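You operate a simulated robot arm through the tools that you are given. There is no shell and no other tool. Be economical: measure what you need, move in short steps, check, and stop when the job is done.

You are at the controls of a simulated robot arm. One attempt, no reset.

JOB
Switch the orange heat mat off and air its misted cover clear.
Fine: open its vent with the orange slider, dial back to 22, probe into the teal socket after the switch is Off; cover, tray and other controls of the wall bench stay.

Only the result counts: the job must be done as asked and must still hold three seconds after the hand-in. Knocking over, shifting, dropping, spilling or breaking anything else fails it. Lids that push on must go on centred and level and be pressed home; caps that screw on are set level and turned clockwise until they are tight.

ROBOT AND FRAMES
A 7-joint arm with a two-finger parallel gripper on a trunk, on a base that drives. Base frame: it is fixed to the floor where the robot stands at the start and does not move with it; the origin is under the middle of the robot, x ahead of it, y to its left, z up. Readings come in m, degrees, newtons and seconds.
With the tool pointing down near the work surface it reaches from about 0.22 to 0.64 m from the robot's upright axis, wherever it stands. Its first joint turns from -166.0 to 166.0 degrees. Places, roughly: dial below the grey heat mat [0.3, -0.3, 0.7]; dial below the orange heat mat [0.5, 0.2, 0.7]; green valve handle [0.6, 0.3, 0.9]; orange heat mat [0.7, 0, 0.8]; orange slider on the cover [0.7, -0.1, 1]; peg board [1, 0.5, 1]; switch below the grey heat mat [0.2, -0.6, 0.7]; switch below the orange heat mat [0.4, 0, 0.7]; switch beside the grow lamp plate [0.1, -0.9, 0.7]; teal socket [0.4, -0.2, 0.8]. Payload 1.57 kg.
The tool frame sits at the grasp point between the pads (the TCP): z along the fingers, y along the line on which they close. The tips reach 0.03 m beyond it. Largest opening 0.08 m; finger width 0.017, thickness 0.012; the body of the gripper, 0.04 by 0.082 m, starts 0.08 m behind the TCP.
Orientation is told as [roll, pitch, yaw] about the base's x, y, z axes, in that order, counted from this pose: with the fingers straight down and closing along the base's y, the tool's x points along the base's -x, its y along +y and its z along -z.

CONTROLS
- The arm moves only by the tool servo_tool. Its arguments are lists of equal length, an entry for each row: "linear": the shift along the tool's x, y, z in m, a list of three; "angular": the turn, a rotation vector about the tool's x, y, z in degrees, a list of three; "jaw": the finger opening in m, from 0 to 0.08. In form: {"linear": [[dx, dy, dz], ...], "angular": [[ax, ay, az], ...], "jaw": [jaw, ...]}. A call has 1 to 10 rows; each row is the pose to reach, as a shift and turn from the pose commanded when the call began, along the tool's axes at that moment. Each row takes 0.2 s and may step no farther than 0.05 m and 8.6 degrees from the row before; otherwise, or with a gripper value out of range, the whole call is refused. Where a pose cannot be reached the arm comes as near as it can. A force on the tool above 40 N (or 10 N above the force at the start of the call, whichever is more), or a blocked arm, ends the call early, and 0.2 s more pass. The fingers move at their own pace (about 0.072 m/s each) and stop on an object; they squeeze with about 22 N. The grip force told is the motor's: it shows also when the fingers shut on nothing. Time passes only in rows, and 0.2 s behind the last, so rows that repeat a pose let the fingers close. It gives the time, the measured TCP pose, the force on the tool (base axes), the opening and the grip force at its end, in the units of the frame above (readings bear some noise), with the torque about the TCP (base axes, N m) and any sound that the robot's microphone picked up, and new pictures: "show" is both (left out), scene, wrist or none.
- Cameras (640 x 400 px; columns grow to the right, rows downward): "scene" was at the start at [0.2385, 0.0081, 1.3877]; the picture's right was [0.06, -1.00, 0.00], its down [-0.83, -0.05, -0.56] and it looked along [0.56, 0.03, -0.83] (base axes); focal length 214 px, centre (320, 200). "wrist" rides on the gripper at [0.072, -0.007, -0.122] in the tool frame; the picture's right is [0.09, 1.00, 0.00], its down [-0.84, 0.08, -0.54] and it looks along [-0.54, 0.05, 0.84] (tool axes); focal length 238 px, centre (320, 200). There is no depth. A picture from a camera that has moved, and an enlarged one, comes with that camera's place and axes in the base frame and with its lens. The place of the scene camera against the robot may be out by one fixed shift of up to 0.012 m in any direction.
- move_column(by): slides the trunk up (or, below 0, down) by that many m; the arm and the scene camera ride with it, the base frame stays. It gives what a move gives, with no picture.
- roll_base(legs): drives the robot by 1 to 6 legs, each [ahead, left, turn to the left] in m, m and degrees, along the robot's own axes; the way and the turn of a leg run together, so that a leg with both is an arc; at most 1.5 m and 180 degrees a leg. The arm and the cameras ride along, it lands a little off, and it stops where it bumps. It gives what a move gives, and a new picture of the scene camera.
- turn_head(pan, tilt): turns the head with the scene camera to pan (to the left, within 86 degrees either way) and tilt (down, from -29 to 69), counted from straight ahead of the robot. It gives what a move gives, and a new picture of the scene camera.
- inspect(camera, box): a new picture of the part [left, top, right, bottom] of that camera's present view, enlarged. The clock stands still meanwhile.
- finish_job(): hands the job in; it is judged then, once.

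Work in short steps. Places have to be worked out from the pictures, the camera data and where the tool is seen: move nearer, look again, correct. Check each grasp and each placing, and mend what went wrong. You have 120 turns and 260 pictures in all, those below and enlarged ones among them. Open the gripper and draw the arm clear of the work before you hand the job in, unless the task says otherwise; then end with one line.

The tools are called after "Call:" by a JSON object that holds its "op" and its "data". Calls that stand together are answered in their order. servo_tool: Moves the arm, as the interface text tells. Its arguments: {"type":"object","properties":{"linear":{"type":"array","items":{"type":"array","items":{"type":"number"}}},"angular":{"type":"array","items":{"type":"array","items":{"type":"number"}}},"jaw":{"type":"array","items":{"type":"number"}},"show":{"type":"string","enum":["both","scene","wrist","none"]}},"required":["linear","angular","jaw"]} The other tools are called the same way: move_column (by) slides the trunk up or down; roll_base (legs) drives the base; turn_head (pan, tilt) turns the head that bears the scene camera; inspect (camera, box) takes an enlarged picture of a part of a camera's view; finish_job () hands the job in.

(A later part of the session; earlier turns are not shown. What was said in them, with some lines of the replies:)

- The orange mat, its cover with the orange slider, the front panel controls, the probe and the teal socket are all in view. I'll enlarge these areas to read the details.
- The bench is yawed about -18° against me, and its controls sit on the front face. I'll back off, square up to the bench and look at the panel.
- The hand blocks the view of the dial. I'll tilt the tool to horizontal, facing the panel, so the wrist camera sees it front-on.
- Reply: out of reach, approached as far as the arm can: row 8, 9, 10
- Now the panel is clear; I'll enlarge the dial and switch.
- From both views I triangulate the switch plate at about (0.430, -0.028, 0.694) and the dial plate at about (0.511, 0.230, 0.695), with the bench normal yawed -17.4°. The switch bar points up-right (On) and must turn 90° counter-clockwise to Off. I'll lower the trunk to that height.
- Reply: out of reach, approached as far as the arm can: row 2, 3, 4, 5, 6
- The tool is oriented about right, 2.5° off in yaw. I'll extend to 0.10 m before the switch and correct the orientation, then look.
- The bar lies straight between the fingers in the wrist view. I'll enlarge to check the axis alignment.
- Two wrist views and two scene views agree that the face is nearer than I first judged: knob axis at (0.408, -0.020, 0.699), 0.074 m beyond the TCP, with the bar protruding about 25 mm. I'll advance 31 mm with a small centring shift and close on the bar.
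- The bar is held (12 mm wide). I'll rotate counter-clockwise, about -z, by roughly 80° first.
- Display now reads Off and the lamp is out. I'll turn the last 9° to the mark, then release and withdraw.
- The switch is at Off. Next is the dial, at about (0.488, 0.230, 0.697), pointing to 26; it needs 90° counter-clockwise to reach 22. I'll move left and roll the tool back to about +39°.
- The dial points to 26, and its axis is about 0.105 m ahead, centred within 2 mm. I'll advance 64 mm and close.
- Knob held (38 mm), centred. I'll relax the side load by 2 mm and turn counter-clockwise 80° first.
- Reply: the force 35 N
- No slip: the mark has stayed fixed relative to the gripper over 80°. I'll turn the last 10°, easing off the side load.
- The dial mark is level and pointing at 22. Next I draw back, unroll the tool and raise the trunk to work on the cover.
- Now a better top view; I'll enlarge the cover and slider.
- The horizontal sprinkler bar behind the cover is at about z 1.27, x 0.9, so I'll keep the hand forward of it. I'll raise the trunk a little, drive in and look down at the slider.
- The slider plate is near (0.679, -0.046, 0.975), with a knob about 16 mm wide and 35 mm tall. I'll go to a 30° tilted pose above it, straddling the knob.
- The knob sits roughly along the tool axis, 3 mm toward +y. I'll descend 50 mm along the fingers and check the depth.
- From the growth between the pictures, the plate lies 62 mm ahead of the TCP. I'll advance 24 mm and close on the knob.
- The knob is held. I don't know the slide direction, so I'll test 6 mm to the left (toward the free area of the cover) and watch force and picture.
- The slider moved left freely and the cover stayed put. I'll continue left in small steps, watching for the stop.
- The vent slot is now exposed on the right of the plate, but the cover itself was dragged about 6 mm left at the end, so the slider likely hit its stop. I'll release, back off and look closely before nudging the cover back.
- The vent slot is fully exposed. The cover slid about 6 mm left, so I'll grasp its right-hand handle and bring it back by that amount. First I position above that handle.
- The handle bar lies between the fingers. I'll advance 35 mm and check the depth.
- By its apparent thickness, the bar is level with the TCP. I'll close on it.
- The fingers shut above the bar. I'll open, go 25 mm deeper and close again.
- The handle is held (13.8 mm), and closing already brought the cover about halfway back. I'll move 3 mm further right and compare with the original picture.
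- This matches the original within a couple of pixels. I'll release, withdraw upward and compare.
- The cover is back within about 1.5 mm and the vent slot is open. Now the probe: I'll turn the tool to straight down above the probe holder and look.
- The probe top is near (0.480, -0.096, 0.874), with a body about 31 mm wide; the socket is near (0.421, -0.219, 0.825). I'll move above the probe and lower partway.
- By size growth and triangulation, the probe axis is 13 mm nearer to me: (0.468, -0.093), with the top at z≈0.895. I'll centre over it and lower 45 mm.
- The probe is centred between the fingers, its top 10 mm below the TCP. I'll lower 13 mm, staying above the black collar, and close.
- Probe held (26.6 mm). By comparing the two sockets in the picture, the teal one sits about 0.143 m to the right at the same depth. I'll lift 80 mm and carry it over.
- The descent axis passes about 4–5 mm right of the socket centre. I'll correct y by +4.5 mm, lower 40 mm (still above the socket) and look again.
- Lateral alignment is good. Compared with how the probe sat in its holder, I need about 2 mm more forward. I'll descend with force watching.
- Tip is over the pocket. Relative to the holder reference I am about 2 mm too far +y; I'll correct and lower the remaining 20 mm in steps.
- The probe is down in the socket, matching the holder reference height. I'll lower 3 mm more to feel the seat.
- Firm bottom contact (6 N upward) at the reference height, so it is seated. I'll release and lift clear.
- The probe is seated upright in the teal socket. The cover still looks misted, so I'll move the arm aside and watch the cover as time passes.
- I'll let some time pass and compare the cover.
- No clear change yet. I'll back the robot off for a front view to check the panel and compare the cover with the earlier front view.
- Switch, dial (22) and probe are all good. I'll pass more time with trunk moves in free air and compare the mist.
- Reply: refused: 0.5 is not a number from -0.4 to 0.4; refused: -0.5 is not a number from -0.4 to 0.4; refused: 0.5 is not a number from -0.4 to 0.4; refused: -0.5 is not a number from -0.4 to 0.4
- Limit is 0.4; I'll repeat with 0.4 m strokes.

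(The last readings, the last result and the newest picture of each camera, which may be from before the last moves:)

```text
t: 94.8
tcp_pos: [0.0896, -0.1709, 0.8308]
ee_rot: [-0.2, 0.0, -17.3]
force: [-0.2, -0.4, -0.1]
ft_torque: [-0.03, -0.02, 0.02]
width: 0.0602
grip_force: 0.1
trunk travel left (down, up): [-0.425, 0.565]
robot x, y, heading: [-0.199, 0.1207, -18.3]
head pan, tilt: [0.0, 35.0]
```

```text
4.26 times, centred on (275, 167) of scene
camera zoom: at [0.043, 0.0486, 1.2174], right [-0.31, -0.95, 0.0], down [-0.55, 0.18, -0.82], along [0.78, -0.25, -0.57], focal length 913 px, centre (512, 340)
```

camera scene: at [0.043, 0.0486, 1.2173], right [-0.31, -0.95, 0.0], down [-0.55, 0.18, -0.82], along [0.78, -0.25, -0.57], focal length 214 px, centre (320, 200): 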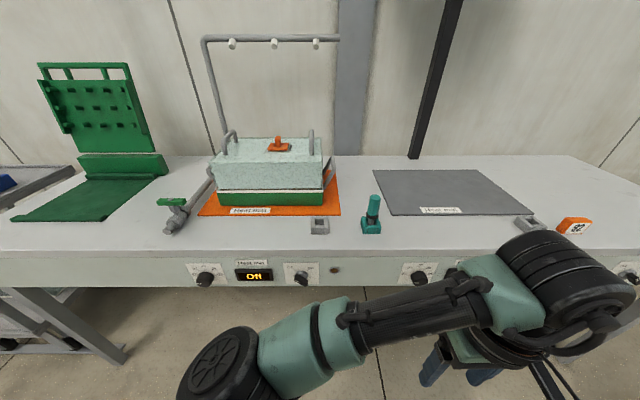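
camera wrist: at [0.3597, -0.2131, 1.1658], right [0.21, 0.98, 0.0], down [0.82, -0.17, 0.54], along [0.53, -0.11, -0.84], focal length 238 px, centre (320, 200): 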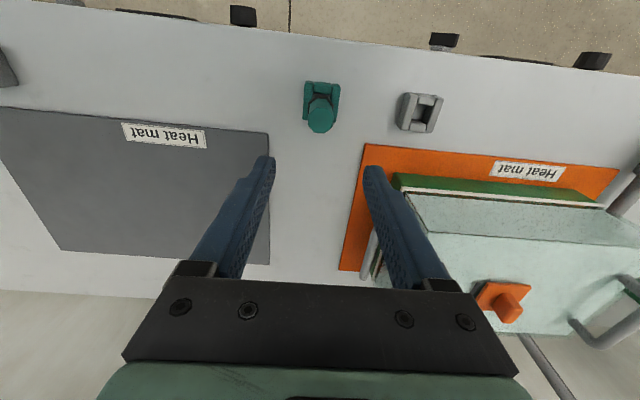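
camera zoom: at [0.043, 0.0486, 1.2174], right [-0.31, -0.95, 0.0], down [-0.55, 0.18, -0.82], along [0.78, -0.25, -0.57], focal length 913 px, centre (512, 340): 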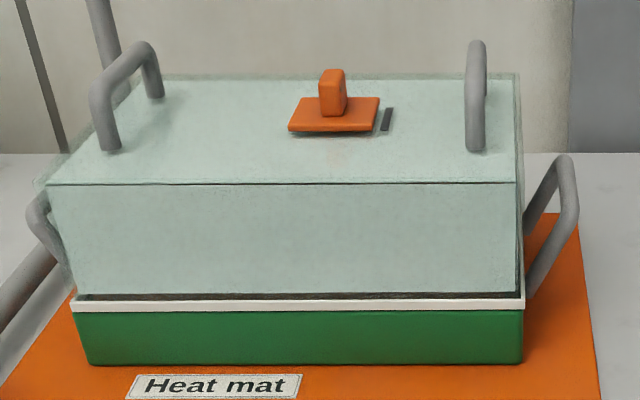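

The mist hasn't changed in 40 s, and by the slot's position under the plate there may be more slots still covered. So the slider probably has travel left and the cover was just dragged along. To slide it without net force on the cover, I'll brace by opening the fingers between the knob and the right handle. First, drive back in.

Call:
{"op": "move_column", "data": {"by": 0.26}}

Call:
{"op": "turn_head", "data": {"pan": 0, "tilt": 56}}

Call:
{"op": "roll_base", "data": {"legs": [[0.25, -0.17, 0]]}}

Call:
{"op": "inspect", "data": {"camera": "scene", "box": [150, 135, 310, 235]}}

```text
t: 97.4
tcp_pos: [0.0888, -0.1707, 1.0907]
ee_rot: [0.1, -0.1, -17.3]
force: [-0.3, -0.9, 0.4]
ft_torque: [0.0, -0.01, -0.02]
width: 0.0601
grip_force: 0.0
trunk travel left (down, up): [-0.685, 0.305]
robot x, y, heading: [-0.2008, 0.1257, -18.2]
head pan, tilt: [0.0, 35.0]
```

```text
t: 98.3
tcp_pos: [0.0886, -0.171, 1.0913]
ee_rot: [0.0, 0.0, -17.2]
force: [0.4, -0.5, -0.1]
ft_torque: [-0.02, -0.01, -0.01]
width: 0.0601
grip_force: 0.0
trunk travel left (down, up): [-0.685, 0.305]
robot x, y, heading: [-0.2024, 0.1231, -18.3]
head pan, tilt: [0.0, 56.0]
camera scene: at [0.0269, 0.0538, 1.4479], right [-0.31, -0.95, 0.0], down [-0.79, 0.26, -0.56], along [0.53, -0.17, -0.83], focal length 214 px, centre (320, 200)
```

scene: 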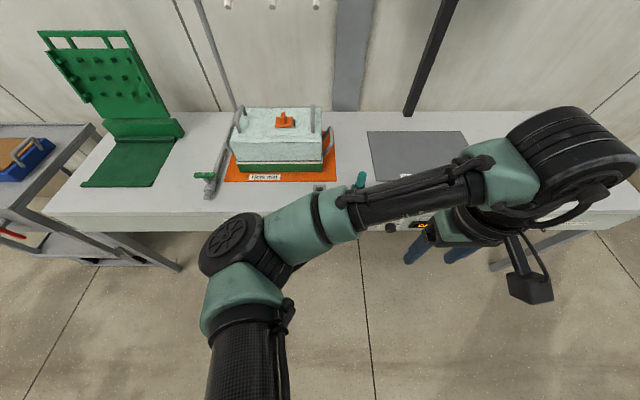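

```text
t: 100.3
tcp_pos: [0.2713, -0.4063, 1.0901]
ee_rot: [-0.1, 0.0, -17.1]
force: [0.1, -1.0, 0.4]
ft_torque: [0.02, 0.01, 0.02]
width: 0.0602
grip_force: 0.1
trunk travel left (down, up): [-0.685, 0.305]
robot x, y, heading: [-0.0162, -0.1114, -17.7]
head pan, tilt: [0.0, 56.0]
camera scene: at [0.2088, -0.1827, 1.4478], right [-0.31, -0.95, 0.0], down [-0.79, 0.25, -0.56], along [0.53, -0.17, -0.83], focal length 214 px, centre (320, 200)
```

scene: 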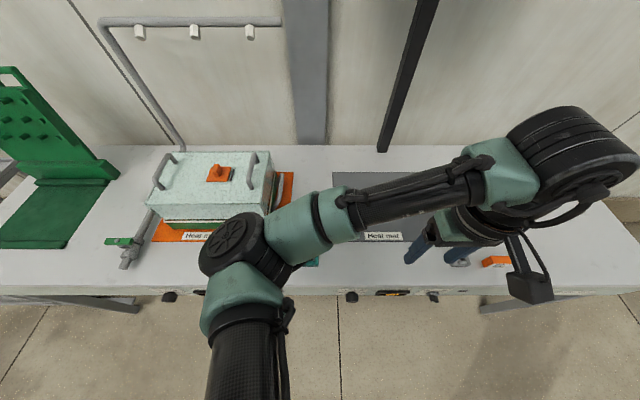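

```text
4.00 times, centred on (230, 185) of scene
camera zoom: at [0.2088, -0.1827, 1.4478], right [-0.31, -0.95, 0.0], down [-0.79, 0.25, -0.56], along [0.53, -0.17, -0.83], focal length 858 px, centre (680, 260)
```

zoom: 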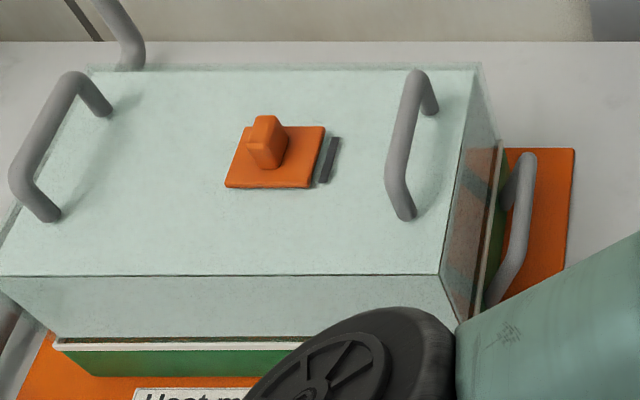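

I'll bring the arm over to the pre-pose between knob and right handle.

Call:
{"op": "servo_tool", "data": {"linear": [[-0.01, 0.035, -0.02], [-0.025, 0.075, -0.03], [-0.045, 0.115, -0.03], [-0.065, 0.155, -0.03], [-0.085, 0.195, -0.03], [-0.105, 0.235, -0.03], [-0.125, 0.275, -0.03], [-0.145, 0.315, -0.03], [-0.165, 0.355, -0.03], [-0.185, 0.395, -0.03]], "angular": [[0, -3, 0], [0, -6, 0], [0, -9, 0], [0, -12, 0], [0, -15, 0], [0, -18, 0], [0, -21, 0], [0, -24, 0], [0, -27, 0], [0, -30, 0]], "jaw": [0.04, 0.04, 0.04, 0.04, 0.04, 0.04, 0.04, 0.04, 0.04, 0.04]}}

```text
t: 102.5
tcp_pos: [0.5663, -0.0845, 1.1177]
ee_rot: [-0.1, -30.0, -17.2]
force: [-0.6, -0.4, -0.6]
ft_torque: [0.0, -0.02, 0.01]
width: 0.0401
grip_force: 0.1
trunk travel left (down, up): [-0.685, 0.305]
robot x, y, heading: [-0.0181, -0.1148, -17.8]
head pan, tilt: [0.0, 56.0]
camera scene: at [0.2089, -0.1821, 1.4478], right [-0.31, -0.95, 0.0], down [-0.79, 0.25, -0.56], along [0.53, -0.17, -0.83], focal length 214 px, centre (320, 200)
camera wrist: at [0.4465, -0.0543, 1.1888], right [0.22, 0.98, -0.05], down [0.46, -0.06, 0.89], along [0.86, -0.21, -0.46], focal length 238 px, centre (320, 200)
```

scene: 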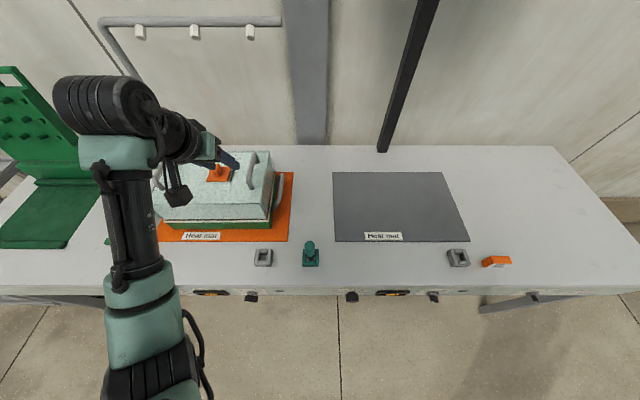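
wrist: 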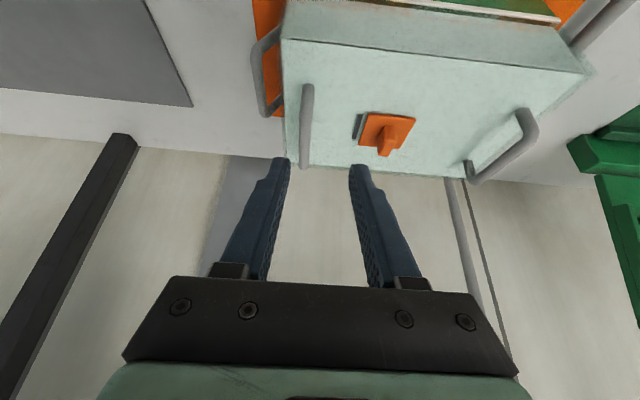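

Call:
{"op": "servo_tool", "data": {"linear": [[-0.004, 0.015, 0.02], [-0.011, 0.032, 0.04], [-0.011, 0.032, 0.058]], "angular": [[0, 0, 0], [0, 0, 0], [0, 0, 0]], "jaw": [0.03, 0.02, 0.02], "show": "wrist"}}

Call:
{"op": "inspect", "data": {"camera": "wrist", "box": [220, 80, 420, 205]}}

```text
t: 103.3
tcp_pos: [0.6112, -0.0642, 1.0753]
ee_rot: [-0.1, -30.0, -17.1]
force: [1.1, 0.2, -0.3]
ft_torque: [-0.03, -0.03, -0.01]
width: 0.0199
grip_force: 0.0
trunk travel left (down, up): [-0.685, 0.305]
robot x, y, heading: [-0.0184, -0.1142, -17.7]
head pan, tilt: [0.0, 56.0]
camera wrist: at [0.4914, -0.035, 1.1467], right [0.22, 0.98, -0.05], down [0.46, -0.06, 0.89], along [0.86, -0.21, -0.46], focal length 238 px, centre (320, 200)
```

wrist: 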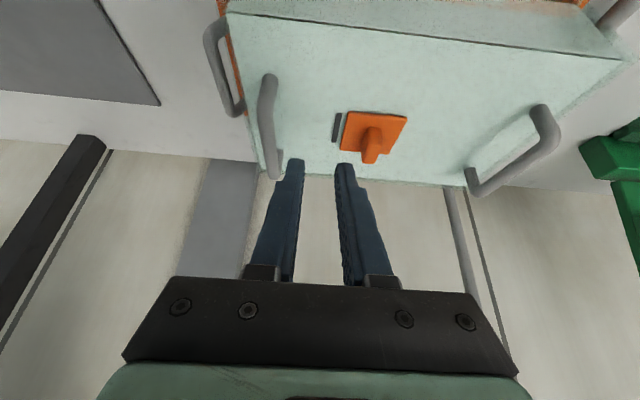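

```text
3.20 times, centred on (320, 142) of wrist
camera zoom: at [0.4914, -0.035, 1.1467], right [0.22, 0.98, -0.05], down [0.46, -0.06, 0.89], along [0.86, -0.21, -0.46], focal length 763 px, centre (320, 384)
```

zoom: 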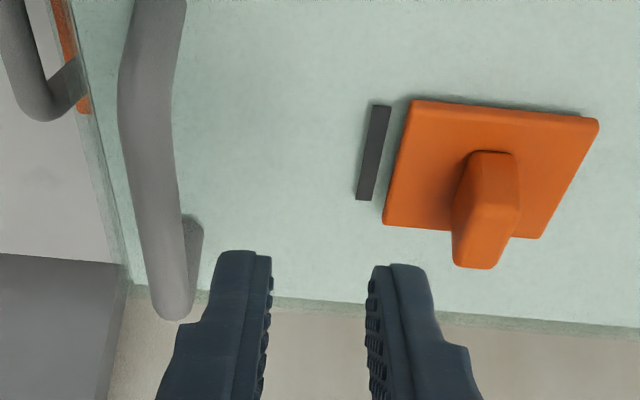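

Clear on both sides. I'll go down between knob and handle to the same height as the earlier knob grip.

Call:
{"op": "servo_tool", "data": {"linear": [[-0.004, 0, 0.03], [-0.007, 0.001, 0.055], [-0.007, 0.001, 0.073]], "angular": [[0, 0, 0], [0, 0, 0], [0, 0, 0]], "jaw": [0.02, 0.02, 0.02], "show": "wrist"}}

Call:
{"op": "inspect", "data": {"camera": "wrist", "box": [200, 80, 440, 230]}}

Call:
{"op": "inspect", "data": {"camera": "scene", "box": [150, 135, 310, 235]}}

```text
t: 104.1
tcp_pos: [0.6512, -0.0764, 1.0161]
ee_rot: [0.0, -30.0, -17.0]
force: [-0.5, 0.1, 0.2]
ft_torque: [-0.01, 0.0, -0.01]
width: 0.0199
grip_force: 0.1
trunk travel left (down, up): [-0.685, 0.305]
robot x, y, heading: [-0.0168, -0.1149, -17.8]
head pan, tilt: [0.0, 56.0]
camera wrist: at [0.5315, -0.0469, 1.0867], right [0.22, 0.98, -0.05], down [0.46, -0.06, 0.89], along [0.86, -0.21, -0.46], focal length 238 px, centre (320, 200)
```

wrist: 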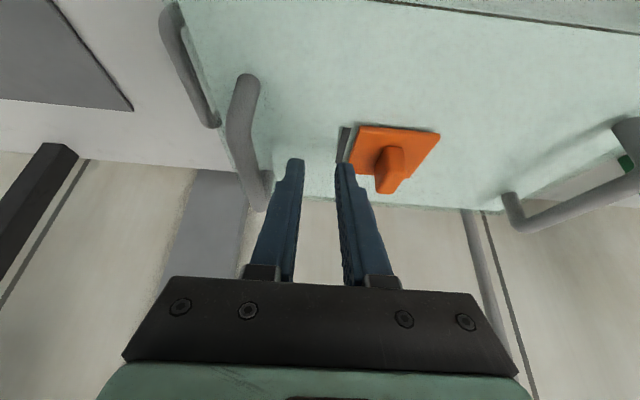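

```text
2.67 times, centred on (320, 155) of wrist
camera zoom: at [0.5315, -0.0469, 1.0867], right [0.22, 0.98, -0.05], down [0.46, -0.06, 0.89], along [0.86, -0.21, -0.46], focal length 636 px, centre (320, 320)
```

zoom: 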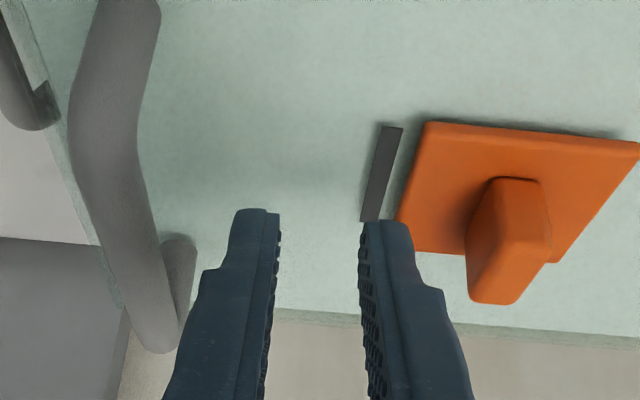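

```text
4.00 times, centred on (230, 185) of scene
camera zoom: at [0.2088, -0.1826, 1.4478], right [-0.31, -0.95, 0.0], down [-0.79, 0.25, -0.56], along [0.53, -0.17, -0.83], focal length 858 px, centre (680, 260)
```

zoom: 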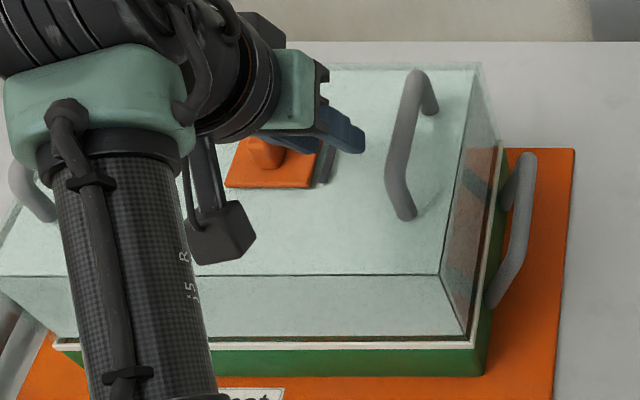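

I'll lower 6 mm more, open until both sides are near contact, then push the knob about 6 mm while the other finger stays on the handle.

Call:
{"op": "servo_tool", "data": {"linear": [[0, 0, 0.006], [0, -0.001, 0.006], [0, -0.002, 0.006], [0, -0.001, 0.006], [0, 0.0, 0.006], [0, 0.001, 0.006], [0, 0.001, 0.006]], "angular": [[0, 0, 0], [0, 0, 0], [0, 0, 0], [0, 0, 0], [0, 0, 0], [0, 0, 0], [0, 0, 0]], "jaw": [0.02, 0.035, 0.05, 0.052, 0.054, 0.056, 0.056], "show": "wrist"}}

Call:
{"op": "inspect", "data": {"camera": "wrist", "box": [200, 80, 440, 230]}}

Call:
{"op": "inspect", "data": {"camera": "scene", "box": [150, 135, 310, 235]}}

```text
t: 105.7
tcp_pos: [0.6542, -0.0753, 1.0103]
ee_rot: [0.0, -30.0, -17.1]
force: [0.3, 0.2, 0.4]
ft_torque: [0.02, -0.03, -0.04]
width: 0.0559
grip_force: 0.0
trunk travel left (down, up): [-0.685, 0.305]
robot x, y, heading: [-0.02, -0.1119, -17.8]
head pan, tilt: [0.0, 56.0]
camera wrist: at [0.5355, -0.0457, 1.081], right [0.22, 0.98, -0.05], down [0.46, -0.06, 0.89], along [0.86, -0.21, -0.46], focal length 238 px, centre (320, 200)
```

wrist: 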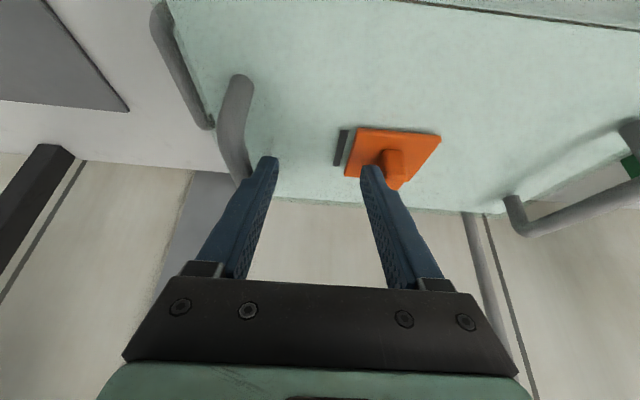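

```text
2.67 times, centred on (320, 155) of wrist
camera zoom: at [0.5355, -0.0457, 1.081], right [0.22, 0.98, -0.05], down [0.46, -0.06, 0.89], along [0.86, -0.21, -0.46], focal length 636 px, centre (320, 320)
```

zoom: 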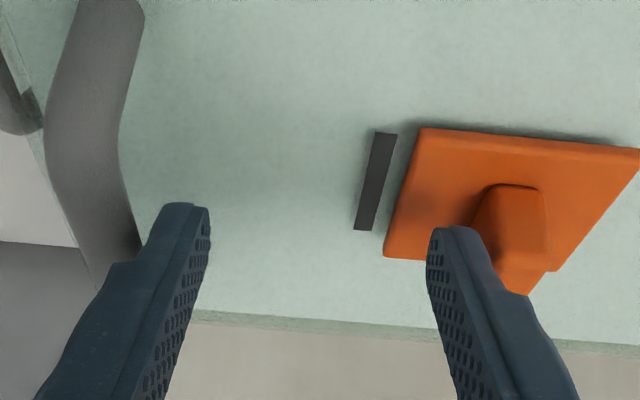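

```text
4.00 times, centred on (230, 185) of scene
camera zoom: at [0.2085, -0.1824, 1.4479], right [-0.31, -0.95, 0.0], down [-0.79, 0.25, -0.56], along [0.53, -0.17, -0.83], focal length 858 px, centre (680, 260)
```

zoom: 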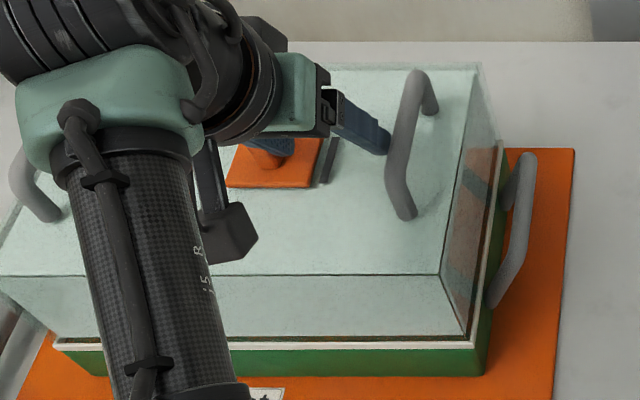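

Both fingers are about at contact. I'll continue: open by 10 mm more while shifting 5 mm left.

Call:
{"op": "servo_tool", "data": {"linear": [[0, 0.001, 0], [0, 0.002, 0], [0, 0.003, 0], [0, 0.004, 0], [0, 0.005, 0], [0, 0.005, 0]], "angular": [[0, 0, 0], [0, 0, 0], [0, 0, 0], [0, 0, 0], [0, 0, 0], [0, 0, 0]], "jaw": [0.058, 0.06, 0.062, 0.064, 0.066, 0.066], "show": "none"}}

Call:
{"op": "inspect", "data": {"camera": "wrist", "box": [200, 80, 440, 230]}}

Call:
{"op": "inspect", "data": {"camera": "scene", "box": [150, 135, 310, 235]}}

```text
t: 107.1
tcp_pos: [0.6554, -0.0718, 1.0095]
ee_rot: [0.0, -30.0, -17.1]
force: [0.0, -0.5, -0.3]
ft_torque: [-0.04, 0.03, 0.01]
width: 0.0661
grip_force: 0.1
trunk travel left (down, up): [-0.685, 0.305]
robot x, y, heading: [-0.0181, -0.1125, -17.8]
head pan, tilt: [0.0, 56.0]
```

```text
2.67 times, centred on (320, 155) of wrist
camera zoom: at [0.536, -0.0416, 1.0807], right [0.22, 0.98, -0.05], down [0.46, -0.06, 0.89], along [0.86, -0.21, -0.46], focal length 636 px, centre (320, 320)
```

zoom: 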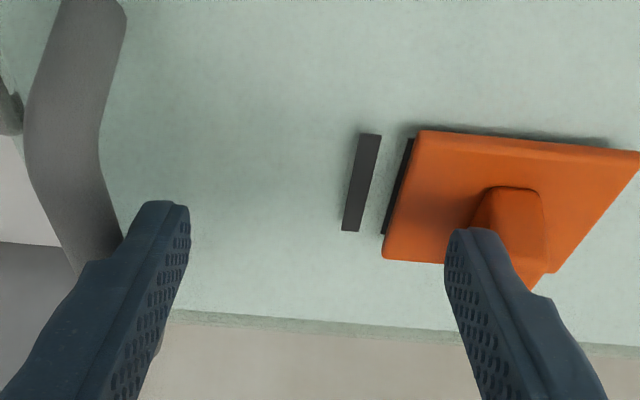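

```text
4.00 times, centred on (230, 185) of scene
camera zoom: at [0.2085, -0.1823, 1.4479], right [-0.31, -0.95, 0.0], down [-0.79, 0.25, -0.56], along [0.53, -0.17, -0.83], focal length 858 px, centre (680, 260)
```

zoom: 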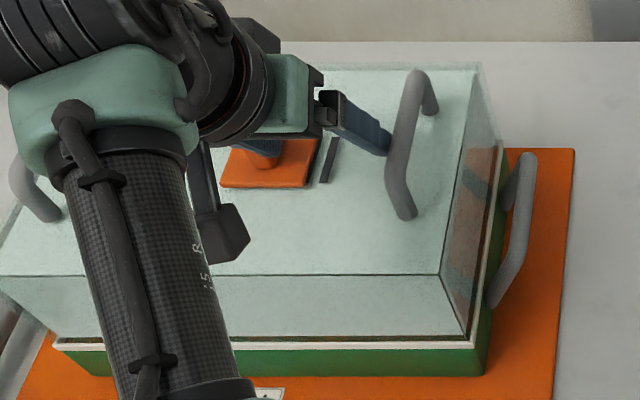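

The slider moved further and a second slot is appearing, while the cover stayed put. Continuing to full opening.

Call:
{"op": "servo_tool", "data": {"linear": [[0, 0.001, 0], [0, 0.002, 0], [0, 0.003, 0], [0, 0.004, 0], [0, 0.005, 0], [0, 0.006, 0], [0, 0.006, 0]], "angular": [[0, 0, 0], [0, 0, 0], [0, 0, 0], [0, 0, 0], [0, 0, 0], [0, 0, 0], [0, 0, 0]], "jaw": [0.068, 0.07, 0.072, 0.074, 0.077, 0.08, 0.08], "show": "none"}}

Call:
{"op": "inspect", "data": {"camera": "wrist", "box": [200, 80, 440, 230]}}

Call:
{"op": "inspect", "data": {"camera": "scene", "box": [150, 135, 310, 235]}}

```text
t: 108.7
tcp_pos: [0.658, -0.0652, 1.0102]
ee_rot: [0.1, -30.0, -17.1]
force: [0.5, 0.3, -0.3]
ft_torque: [-0.02, 0.01, -0.03]
width: 0.08
grip_force: 0.1
trunk travel left (down, up): [-0.685, 0.305]
robot x, y, heading: [-0.0228, -0.116, -18.0]
head pan, tilt: [0.0, 56.0]
```

```text
2.67 times, centred on (320, 155) of wrist
camera zoom: at [0.538, -0.0357, 1.0813], right [0.22, 0.98, -0.05], down [0.46, -0.06, 0.89], along [0.86, -0.21, -0.46], focal length 636 px, centre (320, 320)
```

zoom: 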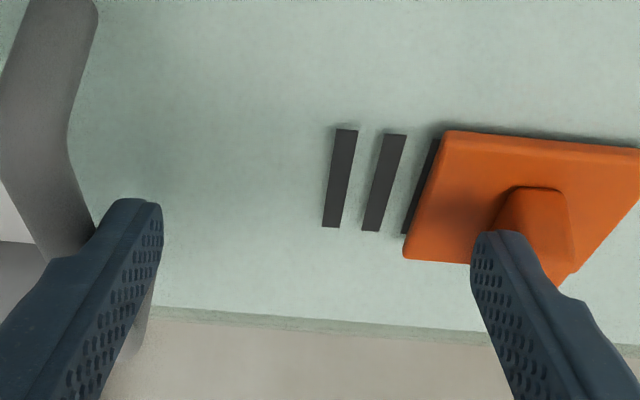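

```text
4.00 times, centred on (230, 185) of scene
camera zoom: at [0.2085, -0.1824, 1.4479], right [-0.31, -0.95, 0.0], down [-0.79, 0.25, -0.56], along [0.53, -0.17, -0.83], focal length 858 px, centre (680, 260)
```

zoom: 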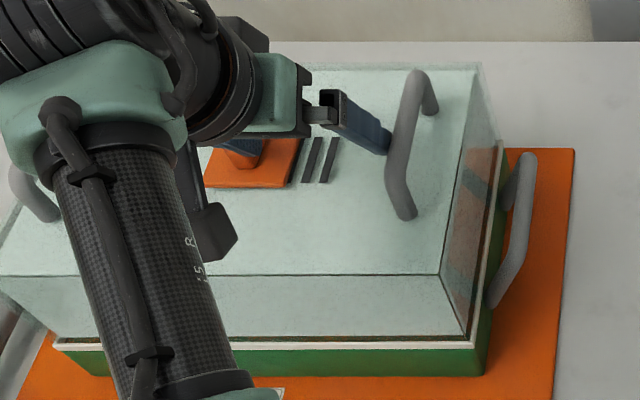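

Two slots are clear and a third is showing. The fingers are at full opening, so I'll push the knob a further 5 mm left by shifting the hand, and check whether the cover stays.

Call:
{"op": "servo_tool", "data": {"linear": [[0, 0.001, 0], [0, 0.002, 0], [0, 0.003, 0], [0, 0.004, 0], [0, 0.005, 0], [0, 0.005, 0]], "angular": [[0, 0, 0], [0, 0, 0], [0, 0, 0], [0, 0, 0], [0, 0, 0], [0, 0, 0]], "jaw": [0.08, 0.08, 0.08, 0.08, 0.08, 0.08], "show": "none"}}

Call:
{"op": "inspect", "data": {"camera": "wrist", "box": [200, 80, 440, 230]}}

Call:
{"op": "inspect", "data": {"camera": "scene", "box": [150, 135, 310, 235]}}

```text
t: 110.1
tcp_pos: [0.6591, -0.0617, 1.0119]
ee_rot: [0.0, -29.9, -17.2]
force: [0.0, 0.3, 0.7]
ft_torque: [-0.02, 0.02, 0.0]
width: 0.0802
grip_force: 0.1
trunk travel left (down, up): [-0.685, 0.305]
robot x, y, heading: [-0.0181, -0.1114, -17.8]
head pan, tilt: [0.0, 56.0]
```

```text
2.67 times, centred on (320, 155) of wrist
camera zoom: at [0.5402, -0.0318, 1.0818], right [0.22, 0.98, -0.05], down [0.46, -0.06, 0.89], along [0.86, -0.21, -0.46], focal length 636 px, centre (320, 320)
```

zoom: 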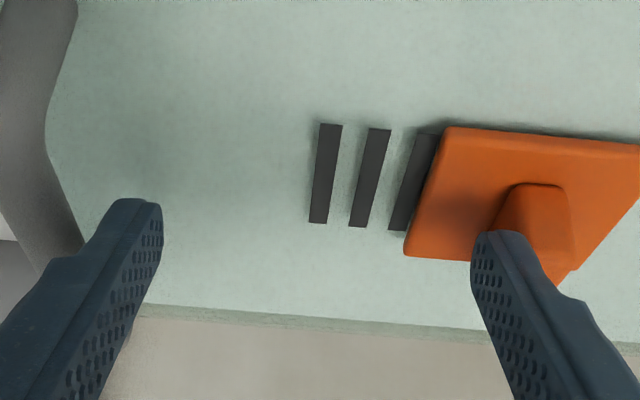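

```text
4.00 times, centred on (230, 185) of scene
camera zoom: at [0.2085, -0.1824, 1.4479], right [-0.31, -0.95, 0.0], down [-0.79, 0.25, -0.56], along [0.53, -0.17, -0.83], focal length 858 px, centre (680, 260)
```

zoom: 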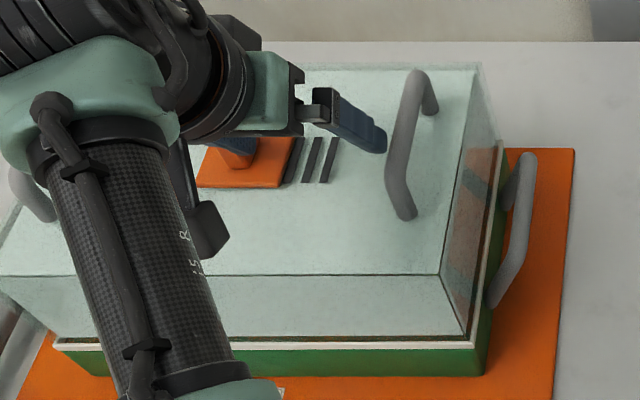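

The cover stayed and the slider moved; the third slot is nearly exposed. Another 5 mm.

Call:
{"op": "servo_tool", "data": {"linear": [[0, 0.001, 0], [0, 0.002, 0], [0, 0.003, 0], [0, 0.004, 0], [0, 0.005, 0], [0, 0.005, 0]], "angular": [[0, 0, 0], [0, 0, 0], [0, 0, 0], [0, 0, 0], [0, 0, 0], [0, 0, 0]], "jaw": [0.08, 0.08, 0.08, 0.08, 0.08, 0.08], "show": "none"}}

Call:
{"op": "inspect", "data": {"camera": "wrist", "box": [200, 80, 440, 230]}}

Call:
{"op": "inspect", "data": {"camera": "scene", "box": [150, 135, 310, 235]}}

```text
t: 111.5
tcp_pos: [0.6608, -0.0555, 1.0096]
ee_rot: [0.0, -30.1, -17.1]
force: [-0.5, 1.0, 0.2]
ft_torque: [0.03, 0.02, -0.02]
width: 0.0798
grip_force: 0.1
trunk travel left (down, up): [-0.685, 0.305]
robot x, y, heading: [-0.0179, -0.1104, -17.8]
head pan, tilt: [0.0, 56.0]
```

```text
2.67 times, centred on (320, 155) of wrist
camera zoom: at [0.541, -0.0268, 1.0806], right [0.22, 0.98, -0.05], down [0.46, -0.06, 0.89], along [0.86, -0.21, -0.46], focal length 636 px, centre (320, 320)
```

zoom: 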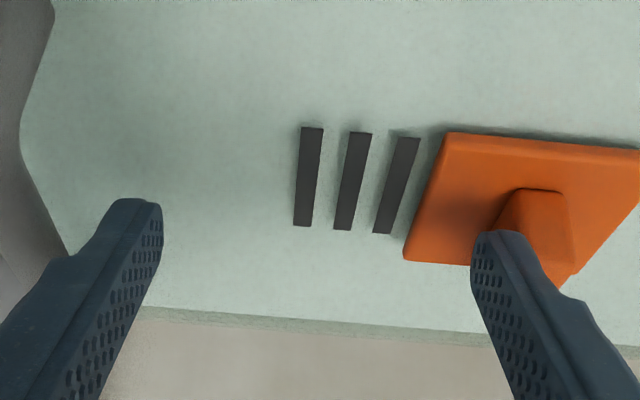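

```text
4.00 times, centred on (230, 185) of scene
camera zoom: at [0.2085, -0.1824, 1.4479], right [-0.31, -0.95, 0.0], down [-0.79, 0.25, -0.56], along [0.53, -0.17, -0.83], focal length 858 px, centre (680, 260)
```

zoom: 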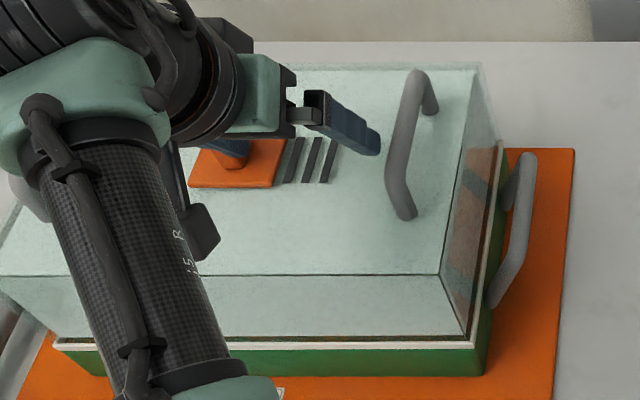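

All three slots are exposed and the cover hasn't moved. One more 3 mm nudge toward full travel, checking the cover.

Call:
{"op": "servo_tool", "data": {"linear": [[0, 0.001, 0], [0, 0.002, 0], [0, 0.003, 0], [0, 0.003, 0]], "angular": [[0, 0, 0], [0, 0, 0], [0, 0, 0], [0, 0, 0]], "jaw": [0.08, 0.08, 0.08, 0.08], "show": "none"}}

Call:
{"op": "inspect", "data": {"camera": "wrist", "box": [200, 80, 440, 230]}}

Call:
{"op": "inspect", "data": {"camera": "scene", "box": [150, 135, 310, 235]}}

```text
t: 112.5
tcp_pos: [0.6609, -0.0527, 1.0103]
ee_rot: [-0.1, -30.0, -17.1]
force: [0.1, 0.1, -0.9]
ft_torque: [0.0, 0.0, 0.01]
width: 0.0802
grip_force: 0.1
trunk travel left (down, up): [-0.685, 0.305]
robot x, y, heading: [-0.02, -0.1122, -18.1]
head pan, tilt: [0.0, 56.0]
```

```text
2.67 times, centred on (320, 155) of wrist
camera zoom: at [0.542, -0.0229, 1.0811], right [0.22, 0.98, -0.05], down [0.46, -0.06, 0.89], along [0.86, -0.21, -0.46], focal length 636 px, centre (320, 320)
```

zoom: 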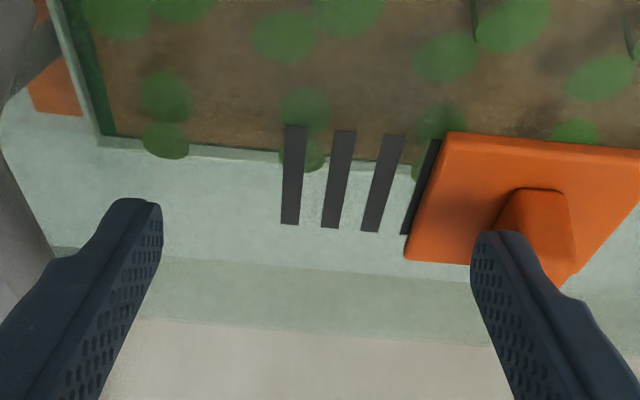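

```text
4.00 times, centred on (230, 185) of scene
camera zoom: at [0.2085, -0.1824, 1.4479], right [-0.31, -0.95, 0.0], down [-0.79, 0.25, -0.56], along [0.53, -0.17, -0.83], focal length 858 px, centre (680, 260)
```

zoom: 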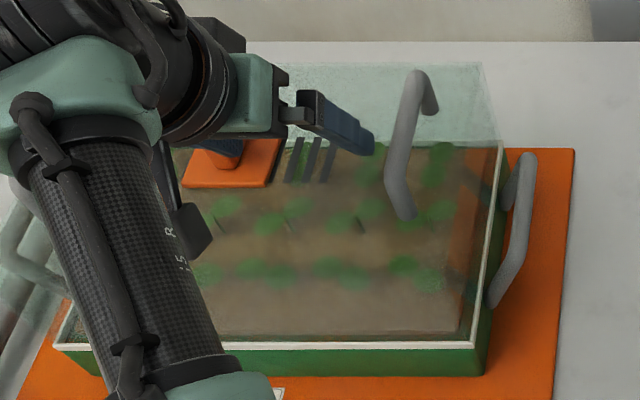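

The mist is clearing, and plants are visible. A fourth slot is starting to show, so I'll add 6 mm for margin and check the cover.

Call:
{"op": "servo_tool", "data": {"linear": [[0, 0.001, 0], [0, 0.002, 0], [0, 0.003, 0], [0, 0.004, 0], [0, 0.005, 0], [0, 0.006, 0], [0, 0.006, 0]], "angular": [[0, 0, 0], [0, 0, 0], [0, 0, 0], [0, 0, 0], [0, 0, 0], [0, 0, 0], [0, 0, 0]], "jaw": [0.08, 0.08, 0.08, 0.08, 0.08, 0.08, 0.08], "show": "none"}}

Call:
{"op": "inspect", "data": {"camera": "wrist", "box": [200, 80, 440, 230]}}

Call:
{"op": "inspect", "data": {"camera": "scene", "box": [150, 135, 310, 235]}}

```text
t: 114.1
tcp_pos: [0.6627, -0.0457, 1.0124]
ee_rot: [-0.1, -30.1, -17.2]
force: [-1.4, -1.1, -0.2]
ft_torque: [-0.01, 0.0, 0.01]
width: 0.0798
grip_force: 0.1
trunk travel left (down, up): [-0.685, 0.305]
robot x, y, heading: [-0.0142, -0.1123, -17.8]
head pan, tilt: [0.0, 56.0]
```

```text
2.67 times, centred on (320, 155) of wrist
camera zoom: at [0.5428, -0.0166, 1.0817], right [0.22, 0.98, -0.05], down [0.46, -0.06, 0.89], along [0.86, -0.21, -0.46], focal length 636 px, centre (320, 320)
```

zoom: 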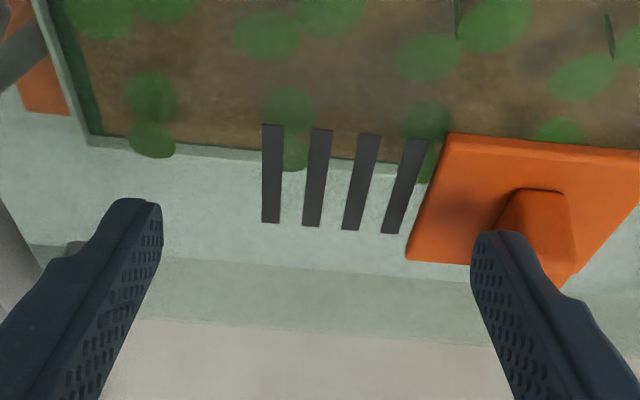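

```text
4.00 times, centred on (230, 185) of scene
camera zoom: at [0.2085, -0.1824, 1.4479], right [-0.31, -0.95, 0.0], down [-0.79, 0.25, -0.56], along [0.53, -0.17, -0.83], focal length 858 px, centre (680, 260)
```

zoom: 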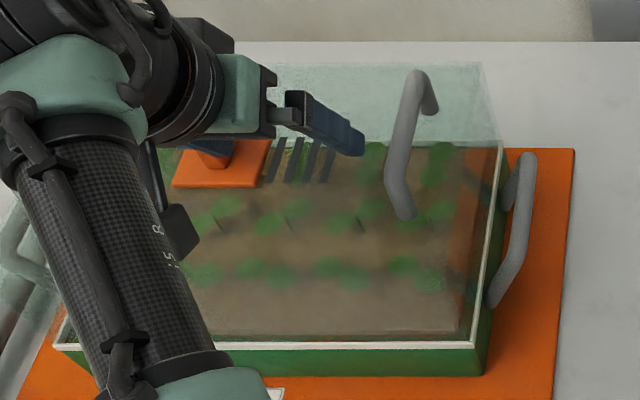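

The cover is clear, four slots are open, and the cover is unmoved. I'll disengage from the knob and lift away.

Call:
{"op": "servo_tool", "data": {"linear": [[0, -0.004, 0], [0, -0.008, 0], [0, -0.008, -0.03], [0, -0.008, -0.07], [0, -0.008, -0.11], [0.02, -0.01, -0.14], [0.05, -0.01, -0.16]], "angular": [[0, 0, 0], [0, 0, 0], [0, 0, 0], [0, 0, 0], [0, 0, 0], [0, 0, 0], [0, 0, 0]], "jaw": [0.075, 0.06, 0.05, 0.05, 0.05, 0.05, 0.05], "show": "none"}}

Call:
{"op": "roll_base", "data": {"legs": [[-0.25, 0.1, 0]]}}

Call:
{"op": "turn_head", "data": {"pan": 0, "tilt": 42}}

Call:
{"op": "inspect", "data": {"camera": "scene", "box": [170, 100, 410, 250]}}

```text
t: 115.7
tcp_pos: [0.5414, -0.0194, 1.1222]
ee_rot: [-0.1, -30.0, -17.0]
force: [0.4, -0.2, -0.1]
ft_torque: [-0.02, -0.01, 0.04]
width: 0.0501
grip_force: 0.0
trunk travel left (down, up): [-0.685, 0.305]
robot x, y, heading: [-0.0175, -0.1094, -17.9]
head pan, tilt: [0.0, 56.0]
```

```text
t: 117.6
tcp_pos: [0.3298, 0.1589, 1.1211]
ee_rot: [0.0, -30.1, -16.3]
force: [0.3, -0.2, -0.2]
ft_torque: [0.0, -0.04, -0.01]
width: 0.05
grip_force: 0.1
trunk travel left (down, up): [-0.685, 0.305]
robot x, y, heading: [-0.2323, 0.0607, -17.1]
head pan, tilt: [0.0, 56.0]
camera scene: at [-0.0025, -0.0073, 1.448], right [-0.29, -0.96, 0.0], down [-0.79, 0.24, -0.56], along [0.53, -0.16, -0.83], focal length 214 px, centre (320, 200)
```

scene: 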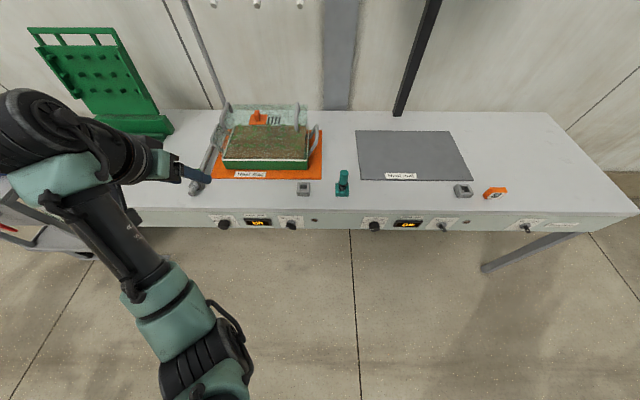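

```text
t: 118.4
tcp_pos: [0.3319, 0.1582, 1.1212]
ee_rot: [0.1, -30.0, -16.3]
force: [-0.2, -1.3, -0.4]
ft_torque: [-0.02, -0.01, -0.02]
width: 0.0498
grip_force: 0.0
trunk travel left (down, up): [-0.685, 0.305]
robot x, y, heading: [-0.2299, 0.0599, -17.4]
head pan, tilt: [0.0, 42.0]
camera scene: at [0.01, -0.0114, 1.4668], right [-0.29, -0.96, 0.0], down [-0.64, 0.2, -0.74], along [0.71, -0.22, -0.67], focal length 214 px, centre (320, 200)
```

scene: 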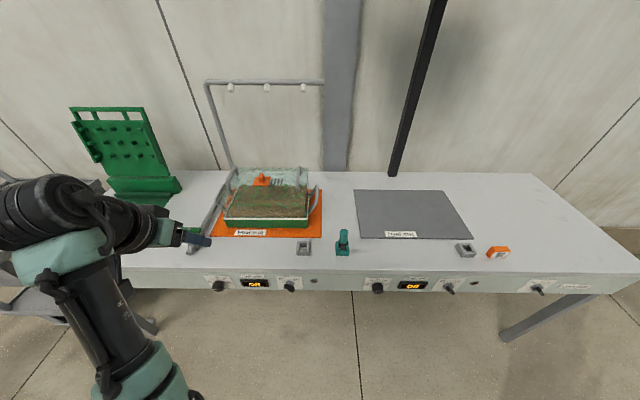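

```text
2.67 times, centred on (290, 175) of scene
camera zoom: at [0.01, -0.0114, 1.4668], right [-0.29, -0.96, 0.0], down [-0.64, 0.2, -0.74], along [0.71, -0.22, -0.67], focal length 572 px, centre (400, 267)
```

zoom: 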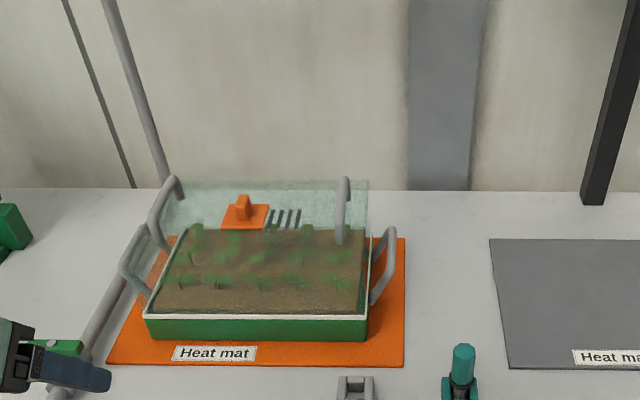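

Switch Off, dial at 22, vent open with the cover cleared, probe seated in the teal socket, and the arm clear with the gripper open. Handing in.

Call:
{"op": "finish_job", "data": {}}

```text
The job is handed in.
```

The heat mat job is handed in: the switch is Off, the dial is at 22, the vent is open with its cover cleared of mist, and the probe went into the teal socket after switch-off. The cover was dragged about 6 mm while I slid the vent open; I moved it back to within about 2 mm of where it started.
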